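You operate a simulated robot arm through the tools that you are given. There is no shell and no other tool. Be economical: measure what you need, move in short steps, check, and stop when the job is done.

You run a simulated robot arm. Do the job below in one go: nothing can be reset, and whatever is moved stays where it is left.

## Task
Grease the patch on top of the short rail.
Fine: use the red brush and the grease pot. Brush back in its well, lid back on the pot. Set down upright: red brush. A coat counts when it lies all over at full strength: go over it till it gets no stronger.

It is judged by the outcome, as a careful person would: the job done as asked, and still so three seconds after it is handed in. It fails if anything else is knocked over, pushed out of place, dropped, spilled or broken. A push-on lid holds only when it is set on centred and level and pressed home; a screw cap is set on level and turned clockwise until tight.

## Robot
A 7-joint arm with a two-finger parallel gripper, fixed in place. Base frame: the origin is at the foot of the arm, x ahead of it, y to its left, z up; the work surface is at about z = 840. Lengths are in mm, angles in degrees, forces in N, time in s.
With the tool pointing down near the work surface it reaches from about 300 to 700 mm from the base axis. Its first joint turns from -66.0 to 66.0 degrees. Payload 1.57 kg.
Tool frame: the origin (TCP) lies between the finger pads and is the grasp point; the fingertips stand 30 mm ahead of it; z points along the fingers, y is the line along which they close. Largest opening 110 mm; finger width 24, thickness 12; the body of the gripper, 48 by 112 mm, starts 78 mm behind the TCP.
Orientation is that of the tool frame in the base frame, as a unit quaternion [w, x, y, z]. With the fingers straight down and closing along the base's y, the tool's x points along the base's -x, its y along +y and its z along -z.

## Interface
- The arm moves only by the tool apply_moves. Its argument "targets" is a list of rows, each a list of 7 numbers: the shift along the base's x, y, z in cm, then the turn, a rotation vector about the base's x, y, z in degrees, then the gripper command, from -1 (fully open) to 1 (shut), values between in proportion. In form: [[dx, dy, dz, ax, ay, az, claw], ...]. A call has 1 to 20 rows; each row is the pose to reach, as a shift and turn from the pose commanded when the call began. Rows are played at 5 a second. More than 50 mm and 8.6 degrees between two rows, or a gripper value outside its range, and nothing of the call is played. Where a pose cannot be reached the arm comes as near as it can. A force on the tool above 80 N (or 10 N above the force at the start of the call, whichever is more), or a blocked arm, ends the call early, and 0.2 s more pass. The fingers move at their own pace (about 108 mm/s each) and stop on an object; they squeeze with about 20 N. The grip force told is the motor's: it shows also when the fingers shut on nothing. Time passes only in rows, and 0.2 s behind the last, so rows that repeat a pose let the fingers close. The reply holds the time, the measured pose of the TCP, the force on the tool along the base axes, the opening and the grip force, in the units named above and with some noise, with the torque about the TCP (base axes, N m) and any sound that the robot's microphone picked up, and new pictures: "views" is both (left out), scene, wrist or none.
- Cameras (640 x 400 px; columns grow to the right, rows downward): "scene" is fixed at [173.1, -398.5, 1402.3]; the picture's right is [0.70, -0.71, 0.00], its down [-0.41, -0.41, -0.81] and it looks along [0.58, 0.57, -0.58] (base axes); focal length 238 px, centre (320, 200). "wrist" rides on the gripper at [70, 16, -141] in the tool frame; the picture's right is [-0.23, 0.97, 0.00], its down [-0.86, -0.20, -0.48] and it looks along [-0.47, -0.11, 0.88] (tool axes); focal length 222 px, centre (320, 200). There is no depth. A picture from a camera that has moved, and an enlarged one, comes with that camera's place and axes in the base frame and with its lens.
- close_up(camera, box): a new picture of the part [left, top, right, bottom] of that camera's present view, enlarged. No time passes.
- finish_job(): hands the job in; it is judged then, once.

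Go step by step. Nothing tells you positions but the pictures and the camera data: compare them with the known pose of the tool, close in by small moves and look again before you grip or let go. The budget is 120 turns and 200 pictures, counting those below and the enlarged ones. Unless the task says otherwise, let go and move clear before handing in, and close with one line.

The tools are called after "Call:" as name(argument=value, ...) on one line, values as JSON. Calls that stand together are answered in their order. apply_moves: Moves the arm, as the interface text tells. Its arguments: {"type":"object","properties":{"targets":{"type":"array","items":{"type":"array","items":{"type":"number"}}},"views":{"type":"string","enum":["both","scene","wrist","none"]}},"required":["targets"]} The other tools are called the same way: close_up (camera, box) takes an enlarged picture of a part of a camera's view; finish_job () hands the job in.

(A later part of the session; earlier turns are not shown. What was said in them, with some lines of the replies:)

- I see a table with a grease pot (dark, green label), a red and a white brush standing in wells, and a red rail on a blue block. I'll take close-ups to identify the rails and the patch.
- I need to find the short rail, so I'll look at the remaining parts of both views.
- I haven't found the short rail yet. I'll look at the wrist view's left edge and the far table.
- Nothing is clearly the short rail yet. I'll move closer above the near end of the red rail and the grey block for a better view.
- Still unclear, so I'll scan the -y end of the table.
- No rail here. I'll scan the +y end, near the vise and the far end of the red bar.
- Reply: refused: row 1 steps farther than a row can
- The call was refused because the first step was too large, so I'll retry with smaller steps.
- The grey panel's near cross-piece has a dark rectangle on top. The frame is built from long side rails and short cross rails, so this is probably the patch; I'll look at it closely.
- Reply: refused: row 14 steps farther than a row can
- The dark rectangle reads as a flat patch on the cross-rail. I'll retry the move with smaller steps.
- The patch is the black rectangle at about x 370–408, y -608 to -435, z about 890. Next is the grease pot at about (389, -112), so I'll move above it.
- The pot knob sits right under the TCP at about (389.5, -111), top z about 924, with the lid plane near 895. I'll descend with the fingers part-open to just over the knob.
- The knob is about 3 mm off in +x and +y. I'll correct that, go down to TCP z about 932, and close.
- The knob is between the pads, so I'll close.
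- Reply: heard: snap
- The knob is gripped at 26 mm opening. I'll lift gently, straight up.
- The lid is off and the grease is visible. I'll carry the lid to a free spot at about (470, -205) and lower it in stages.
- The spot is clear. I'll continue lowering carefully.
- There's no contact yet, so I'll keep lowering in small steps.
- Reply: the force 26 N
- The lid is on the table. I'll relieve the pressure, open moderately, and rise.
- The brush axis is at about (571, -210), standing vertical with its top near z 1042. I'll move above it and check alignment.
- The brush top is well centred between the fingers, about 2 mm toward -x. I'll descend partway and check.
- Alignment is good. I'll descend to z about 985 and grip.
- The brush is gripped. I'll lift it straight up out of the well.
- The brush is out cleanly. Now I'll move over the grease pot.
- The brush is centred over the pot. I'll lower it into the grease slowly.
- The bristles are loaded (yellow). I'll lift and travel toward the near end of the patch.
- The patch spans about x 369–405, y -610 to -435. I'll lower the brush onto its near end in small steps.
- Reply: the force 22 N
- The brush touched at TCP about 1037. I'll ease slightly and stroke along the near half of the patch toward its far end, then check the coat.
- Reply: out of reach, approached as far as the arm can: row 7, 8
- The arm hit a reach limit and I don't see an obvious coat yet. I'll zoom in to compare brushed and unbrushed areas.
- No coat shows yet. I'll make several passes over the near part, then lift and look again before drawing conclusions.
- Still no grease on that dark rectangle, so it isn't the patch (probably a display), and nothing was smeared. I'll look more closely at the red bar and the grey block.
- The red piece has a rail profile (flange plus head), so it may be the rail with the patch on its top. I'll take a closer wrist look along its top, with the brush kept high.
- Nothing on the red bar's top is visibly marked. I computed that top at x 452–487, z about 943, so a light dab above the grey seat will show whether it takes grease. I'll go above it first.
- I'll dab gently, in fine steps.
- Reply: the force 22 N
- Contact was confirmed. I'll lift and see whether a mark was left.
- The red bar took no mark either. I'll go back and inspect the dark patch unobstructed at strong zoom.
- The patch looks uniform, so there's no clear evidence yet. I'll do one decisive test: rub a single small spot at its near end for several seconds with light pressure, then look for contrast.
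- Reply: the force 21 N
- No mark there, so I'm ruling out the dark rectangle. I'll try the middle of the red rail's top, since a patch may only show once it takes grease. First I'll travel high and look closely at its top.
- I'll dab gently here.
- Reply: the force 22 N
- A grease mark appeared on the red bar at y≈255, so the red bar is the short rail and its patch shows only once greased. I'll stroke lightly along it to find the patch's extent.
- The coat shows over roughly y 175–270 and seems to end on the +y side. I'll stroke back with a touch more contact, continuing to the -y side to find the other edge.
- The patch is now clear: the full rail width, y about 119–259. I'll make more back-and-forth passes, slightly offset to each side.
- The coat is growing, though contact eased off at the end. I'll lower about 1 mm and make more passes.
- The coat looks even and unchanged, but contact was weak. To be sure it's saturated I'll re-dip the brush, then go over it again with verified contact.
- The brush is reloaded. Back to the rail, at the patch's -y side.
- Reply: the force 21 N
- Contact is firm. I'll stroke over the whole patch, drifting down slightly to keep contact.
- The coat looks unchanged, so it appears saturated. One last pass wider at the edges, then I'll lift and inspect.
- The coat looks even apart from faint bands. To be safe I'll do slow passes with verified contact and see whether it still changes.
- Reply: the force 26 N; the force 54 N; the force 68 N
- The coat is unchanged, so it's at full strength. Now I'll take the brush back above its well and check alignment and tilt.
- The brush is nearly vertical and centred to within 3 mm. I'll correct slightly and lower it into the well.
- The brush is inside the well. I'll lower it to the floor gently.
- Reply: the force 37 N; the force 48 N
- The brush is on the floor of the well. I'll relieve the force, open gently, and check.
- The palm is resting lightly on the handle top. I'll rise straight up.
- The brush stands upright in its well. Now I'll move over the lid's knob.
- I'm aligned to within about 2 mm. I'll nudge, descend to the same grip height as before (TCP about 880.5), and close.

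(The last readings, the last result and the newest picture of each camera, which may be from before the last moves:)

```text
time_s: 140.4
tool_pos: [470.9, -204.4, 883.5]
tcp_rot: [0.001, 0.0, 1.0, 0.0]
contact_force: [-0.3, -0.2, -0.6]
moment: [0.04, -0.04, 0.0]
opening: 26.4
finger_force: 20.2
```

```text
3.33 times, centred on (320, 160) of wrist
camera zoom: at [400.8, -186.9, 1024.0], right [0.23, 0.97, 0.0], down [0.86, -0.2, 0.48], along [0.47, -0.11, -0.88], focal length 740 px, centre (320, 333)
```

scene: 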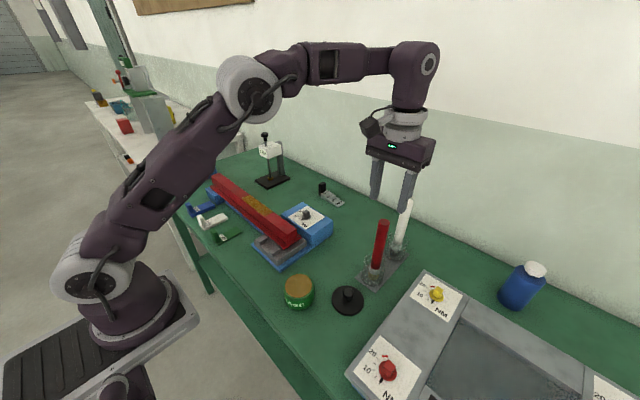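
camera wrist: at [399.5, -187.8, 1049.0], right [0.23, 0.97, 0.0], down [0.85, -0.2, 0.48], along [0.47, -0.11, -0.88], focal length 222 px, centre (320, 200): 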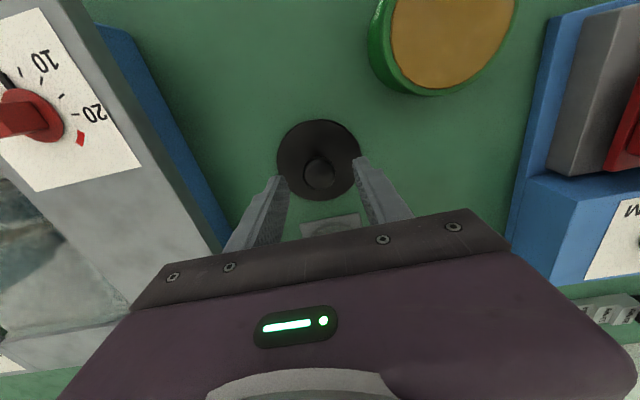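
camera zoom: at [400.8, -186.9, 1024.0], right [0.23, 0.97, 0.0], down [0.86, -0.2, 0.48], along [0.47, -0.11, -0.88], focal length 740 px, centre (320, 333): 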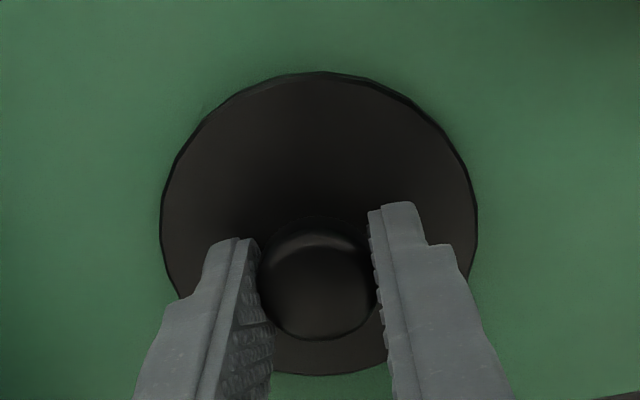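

The lid is gripped. I'll lift it and carry it back above the pot.

Call:
apply_moves(targets=[[0, 0, 1, 0, 0, 0, 1], [0, 0, 4, 0, 0, 0, 1], [0, 0, 8, 0, 0, 0, 1], [0, 0, 11, 0, 0, 0, 1], [-2, 2.5, 11, 0, 0, 0, 1], [-4, 5, 11, 0, 0, 0, 1], [-6, 7.5, 11, 0, 0, 0, 1], [-7.9, 9.55, 11, 0, 0, 0, 1], [-7.9, 9.55, 8.5, 0, 0, 0, 1], [-7.9, 9.55, 7.2, 0, 0, 0, 1], [-7.9, 9.55, 7.2, 0, 0, 0, 1]], views="both")

Call:
close_up(camera="scene", box=[260, 230, 340, 320])

Call:
close_up(camera="wrist", box=[240, 80, 400, 220])

```text
time_s: 142.8
tool_pos: [391.5, -107.5, 954.6]
tcp_rot: [0.0, 0.0, 1.0, 0.0]
contact_force: [-0.2, -0.1, -0.6]
moment: [-0.03, -0.02, 0.02]
opening: 26.3
finger_force: 19.5
camera wrist: at [321.8, -90.9, 1096.0], right [0.23, 0.97, 0.0], down [0.85, -0.2, 0.48], along [0.47, -0.11, -0.88], focal length 222 px, centre (320, 200)
```

scene: 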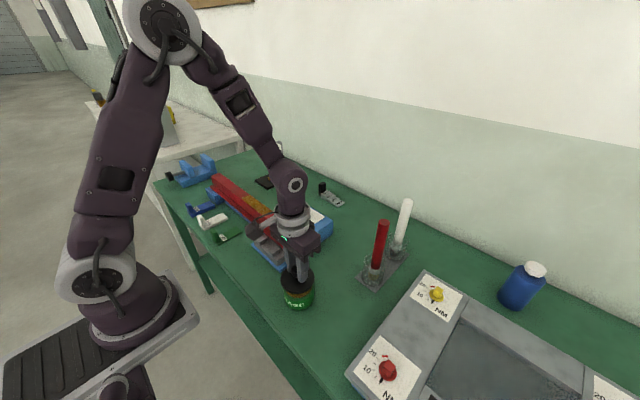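
wrist: 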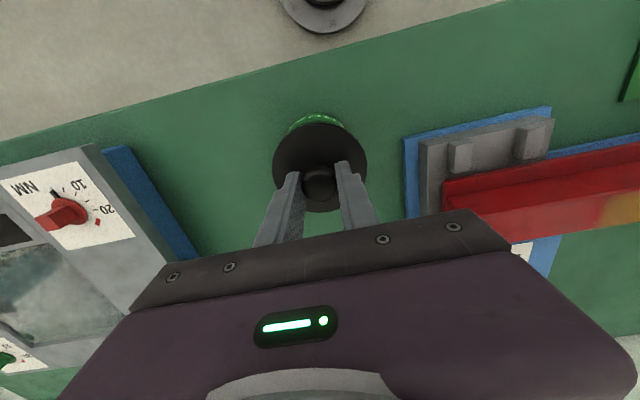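

```text
4.44 times, centred on (300, 275) of scene
camera zoom: at [173.1, -398.5, 1402.3], right [0.7, -0.71, 0.0], down [-0.41, -0.41, -0.81], along [0.58, 0.57, -0.58], focal length 1060 px, centre (409, -133)
```

zoom: 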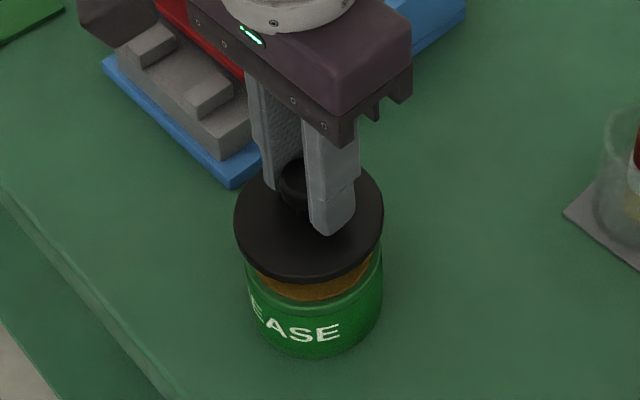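

```text
2.86 times, centred on (320, 150) of wrist
camera zoom: at [321.8, -90.9, 1096.0], right [0.23, 0.97, 0.0], down [0.85, -0.2, 0.48], along [0.47, -0.11, -0.88], focal length 635 px, centre (320, 343)
```

zoom: 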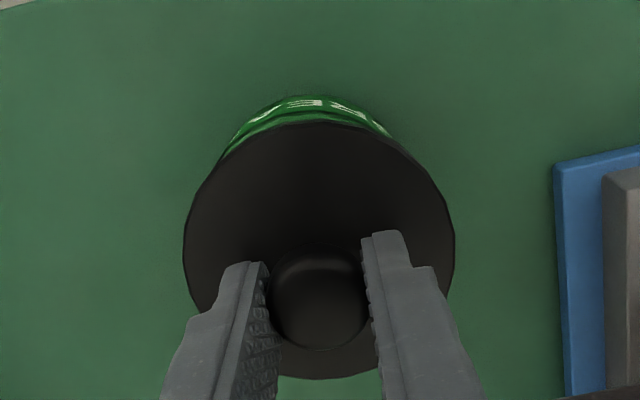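

The lid sits about 1–1.5 mm too far in +y. I'll correct that and lower slowly, watching the force.

Call:
apply_moves(targets=[[0, -0.13, -0.6, 0, 0, 0, 1], [0, -0.13, -1.2, 0, 0, 0, 1], [0, -0.13, -1.5, 0, 0, 0, 1], [0, -0.13, -1.5, 0, 0, 0, 1]], views="none")

Call:
close_up(camera="scene", box=[270, 250, 330, 320])

Call:
close_up(camera="wrist", box=[240, 80, 400, 220])

```text
time_s: 143.8
tool_pos: [392.2, -110.3, 939.9]
tcp_rot: [0.0, 0.0, 1.0, 0.0]
contact_force: [-0.1, -0.2, -0.5]
moment: [0.02, -0.01, 0.05]
opening: 26.2
finger_force: 19.6
```

```text
5.71 times, centred on (300, 285) of scene
camera zoom: at [173.1, -398.5, 1402.3], right [0.7, -0.71, 0.0], down [-0.41, -0.41, -0.81], along [0.58, 0.57, -0.58], focal length 1363 px, centre (434, -286)
```

zoom: 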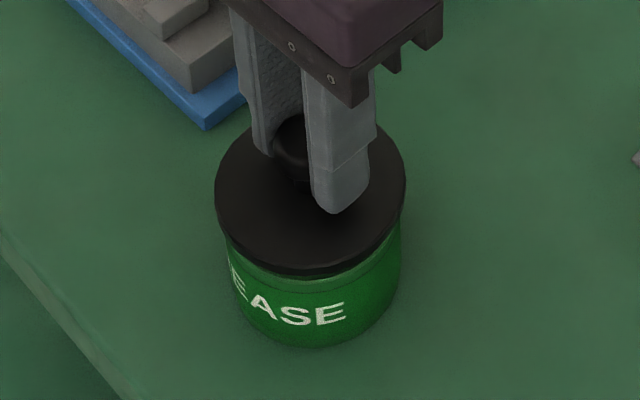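

```text
2.86 times, centred on (320, 150) of wrist
camera zoom: at [321.8, -92.8, 1081.3], right [0.23, 0.97, 0.0], down [0.86, -0.2, 0.48], along [0.47, -0.11, -0.88], focal length 635 px, centre (320, 343)
```

zoom: 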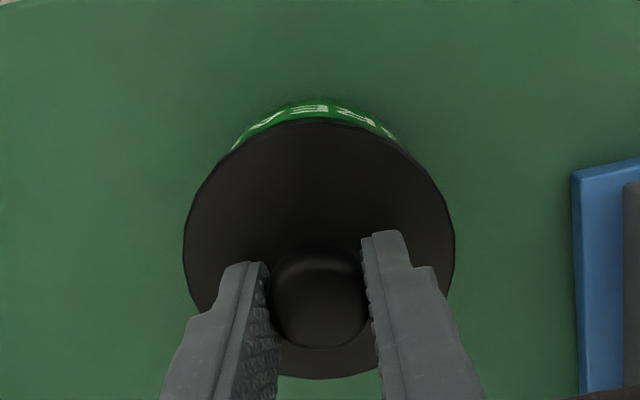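

The lid is aligned with its original seated position to within half a millimetre. I'll lower and press it home.

Call:
apply_moves(targets=[[0, 0, -0.2, 0, 0, 0, 1], [0, 0, -0.4, 0, 0, 0, 1], [0, 0, -0.5, 0, 0, 0, 1], [0, 0, -0.5, 0, 0, 0, 1]], views="none")

Call:
apply_moves(targets=[[0, 0, -0.1, 0, 0, 0, 1], [0, 0, -0.2, 0, 0, 0, 1], [0, 0, -0.2, 0, 0, 0, 1]], views="none")

Call:
close_up(camera="scene", box=[270, 250, 330, 320])

```text
time_s: 144.8
tool_pos: [390.8, -108.2, 935.8]
tcp_rot: [0.0, 0.0, 1.0, 0.0]
contact_force: [-0.8, -0.2, -0.2]
moment: [0.0, 0.0, 0.01]
opening: 26.3
finger_force: 20.2
```

```text
time_s: 145.6
tool_pos: [391.5, -109.2, 933.2]
tcp_rot: [0.0, -0.001, 1.0, 0.0]
contact_force: [0.1, -0.1, 0.2]
moment: [0.03, -0.04, -0.02]
opening: 26.0
finger_force: 20.0
```

```text
5.71 times, centred on (300, 285) of scene
camera zoom: at [173.1, -398.5, 1402.3], right [0.7, -0.71, 0.0], down [-0.41, -0.41, -0.81], along [0.58, 0.57, -0.58], focal length 1363 px, centre (434, -286)
```

zoom: 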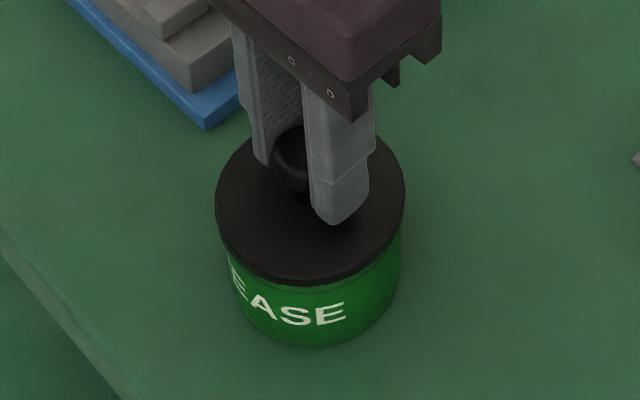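

Call:
apply_moves(targets=[[0, 0, -0.1, 0, 0, 0, 1], [0, 0, -0.15, 0, 0, 0, 1], [0, 0, -0.15, 0, 0, 0, 1]], views="none")

Call:
apply_moves(targets=[[0, 0, -0.1, 0, 0, 0, 1], [0, 0, -0.15, 0, 0, 0, 1], [0, 0, -0.15, 0, 0, 0, 1]], views="none")

Call:
close_up(camera="scene", box=[270, 250, 330, 320])

```text
time_s: 146.4
tool_pos: [391.3, -109.6, 932.7]
tcp_rot: [0.001, 0.0, 1.0, -0.001]
contact_force: [-1.5, -0.6, 27.2]
moment: [-0.03, 0.0, -0.04]
opening: 26.1
finger_force: 19.9
heard: snap
```

```text
time_s: 147.2
tool_pos: [391.7, -109.9, 930.5]
tcp_rot: [0.001, -0.001, 1.0, 0.0]
contact_force: [4.8, -5.2, 24.9]
moment: [-0.12, -0.11, 0.0]
opening: 26.1
finger_force: 19.8
```

```text
5.71 times, centred on (300, 285) of scene
camera zoom: at [172.9, -398.6, 1402.3], right [0.7, -0.71, 0.0], down [-0.41, -0.41, -0.81], along [0.58, 0.57, -0.58], focal length 1363 px, centre (434, -286)
```

zoom: 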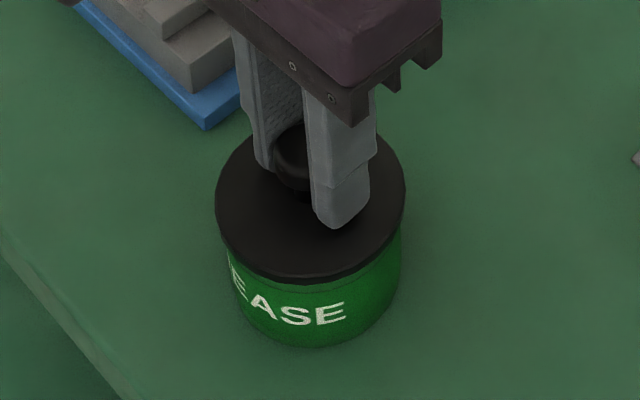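

The lid snapped home. I'll release and rise, then inspect.

Call:
apply_moves(targets=[[0, 0, 0.1, 0, 0, 0, 1], [0, 0, 0.1, 0, 0, 0, 0], [0, 0, 0.1, 0, 0, 0, 0], [0, 0, 0.1, 0, 0, 0, 0], [0, 0, 2, 0, 0, 0, 0], [0, 0, 5, 0, 0, 0, 0], [0, 0, 9, 0, 0, 0, 0], [0, 0, 13, 0, 0, 0, 0]], views="both")

Call:
close_up(camera="scene", box=[260, 250, 340, 320])

```text
time_s: 149.0
tool_pos: [390.4, -109.4, 1059.9]
tcp_rot: [-0.002, 0.0, 1.0, 0.001]
contact_force: [-0.4, 0.2, 0.9]
moment: [-0.02, 0.02, 0.0]
opening: 55.0
finger_force: 0.0
camera wrist: at [320.2, -93.5, 1201.3], right [0.23, 0.97, 0.0], down [0.86, -0.2, 0.48], along [0.47, -0.11, -0.88], focal length 222 px, centre (320, 200)
```

scene: 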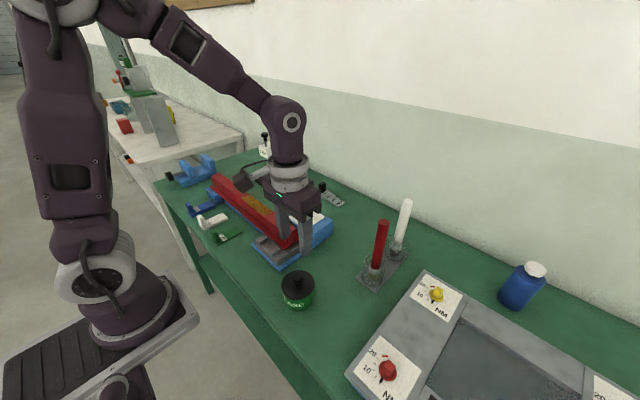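
wrist: 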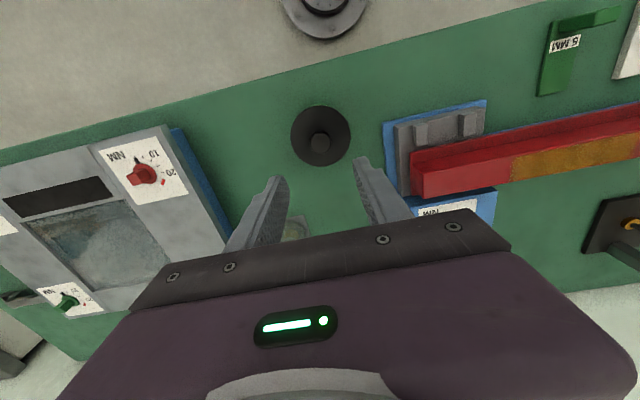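

```text
5.71 times, centred on (300, 285) of scene
camera zoom: at [173.1, -398.5, 1402.3], right [0.7, -0.71, 0.0], down [-0.41, -0.41, -0.81], along [0.58, 0.57, -0.58], focal length 1363 px, centre (434, -286)
```

zoom: 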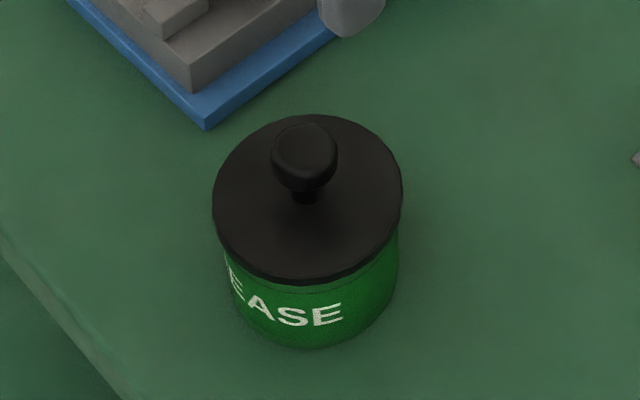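

The lid is seated level, as at the start. I'll move clear and take a final look at the coat.

Call:
apply_moves(targets=[[-1, -3, 4, 0, 0, 0, 0], [-1, -6, 7, 0, 0, 0, 0], [-1, -10, 10, 0, 0, 0, 0], [-1, -14, 12, 0, 0, 0, 0], [-1, -14, 12, 0, 0, 0, 0]], views="both")

Call:
close_up(camera="scene", box=[210, 165, 430, 310])

Call:
close_up(camera="scene", box=[235, 180, 285, 220])

```text
refused: row 1 steps farther than a row can; nothing moved
```

```text
2.76 times, centred on (320, 238) of scene
camera zoom: at [173.1, -398.5, 1402.3], right [0.7, -0.71, 0.0], down [-0.41, -0.41, -0.81], along [0.58, 0.57, -0.58], focal length 658 px, centre (320, 97)
```

zoom: 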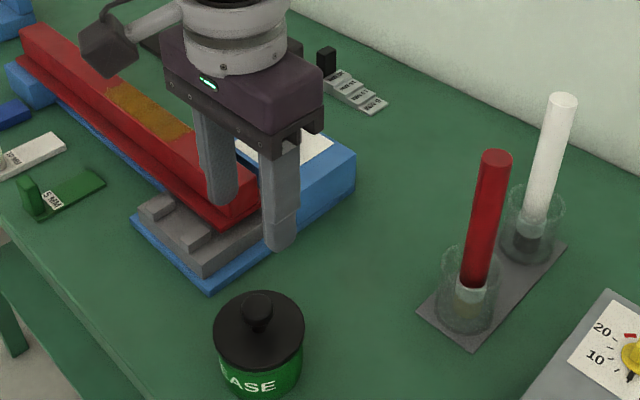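

```text
10.00 times, centred on (260, 200) of scene
camera zoom: at [173.1, -398.5, 1402.3], right [0.7, -0.71, 0.0], down [-0.41, -0.41, -0.81], along [0.58, 0.57, -0.58], focal length 2385 px, centre (920, 200)
```

zoom: 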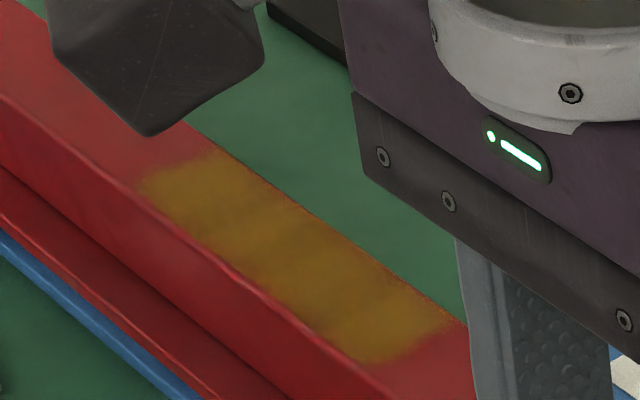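

The coat covers the patch, and the brush and lid are in place. I'll move clear and hand in.

Call:
apply_moves(targets=[[0, 0, 3, 0, 0, 0, 0], [0, 0, 6, 0, 0, 0, 0], [-1, -3, 9, 0, 0, 0, 0], [-1, -6, 12, 0, 0, 0, 0], [-1, -6, 12, 0, 0, 0, 0]], views="scene")

Call:
close_up(camera="scene", box=[235, 180, 285, 220])

```text
time_s: 150.2
tool_pos: [380.8, -169.0, 1181.8]
tcp_rot: [-0.001, 0.0, 1.0, 0.0]
contact_force: [-0.1, -0.1, -0.3]
moment: [-0.01, 0.02, -0.01]
opening: 55.2
finger_force: 0.1
```

scene: 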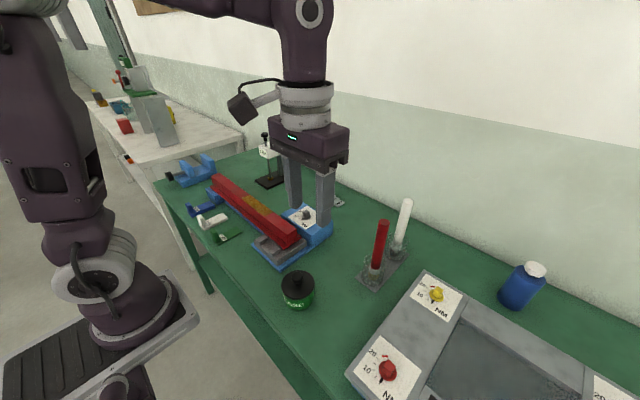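

```text
10.00 times, centred on (260, 200) of scene
camera zoom: at [173.1, -398.5, 1402.3], right [0.7, -0.71, 0.0], down [-0.41, -0.41, -0.81], along [0.58, 0.57, -0.58], focal length 2385 px, centre (920, 200)
```

zoom: 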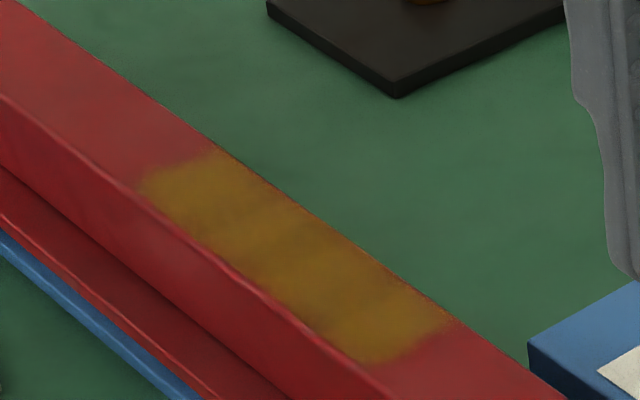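

Everything is in place, so I'm handing in.

Call:
finish_job()

```text
The job is handed in.
```

I greased the patch on top of the red bar, which I took to be the short rail, until more passes stopped changing it; the red brush stands upright in its well and the lid is snapped back on the pot. Before finding it, I tried the loaded brush on the grey panel's dark rectangle and another spot on the bar, and neither showed any grease.
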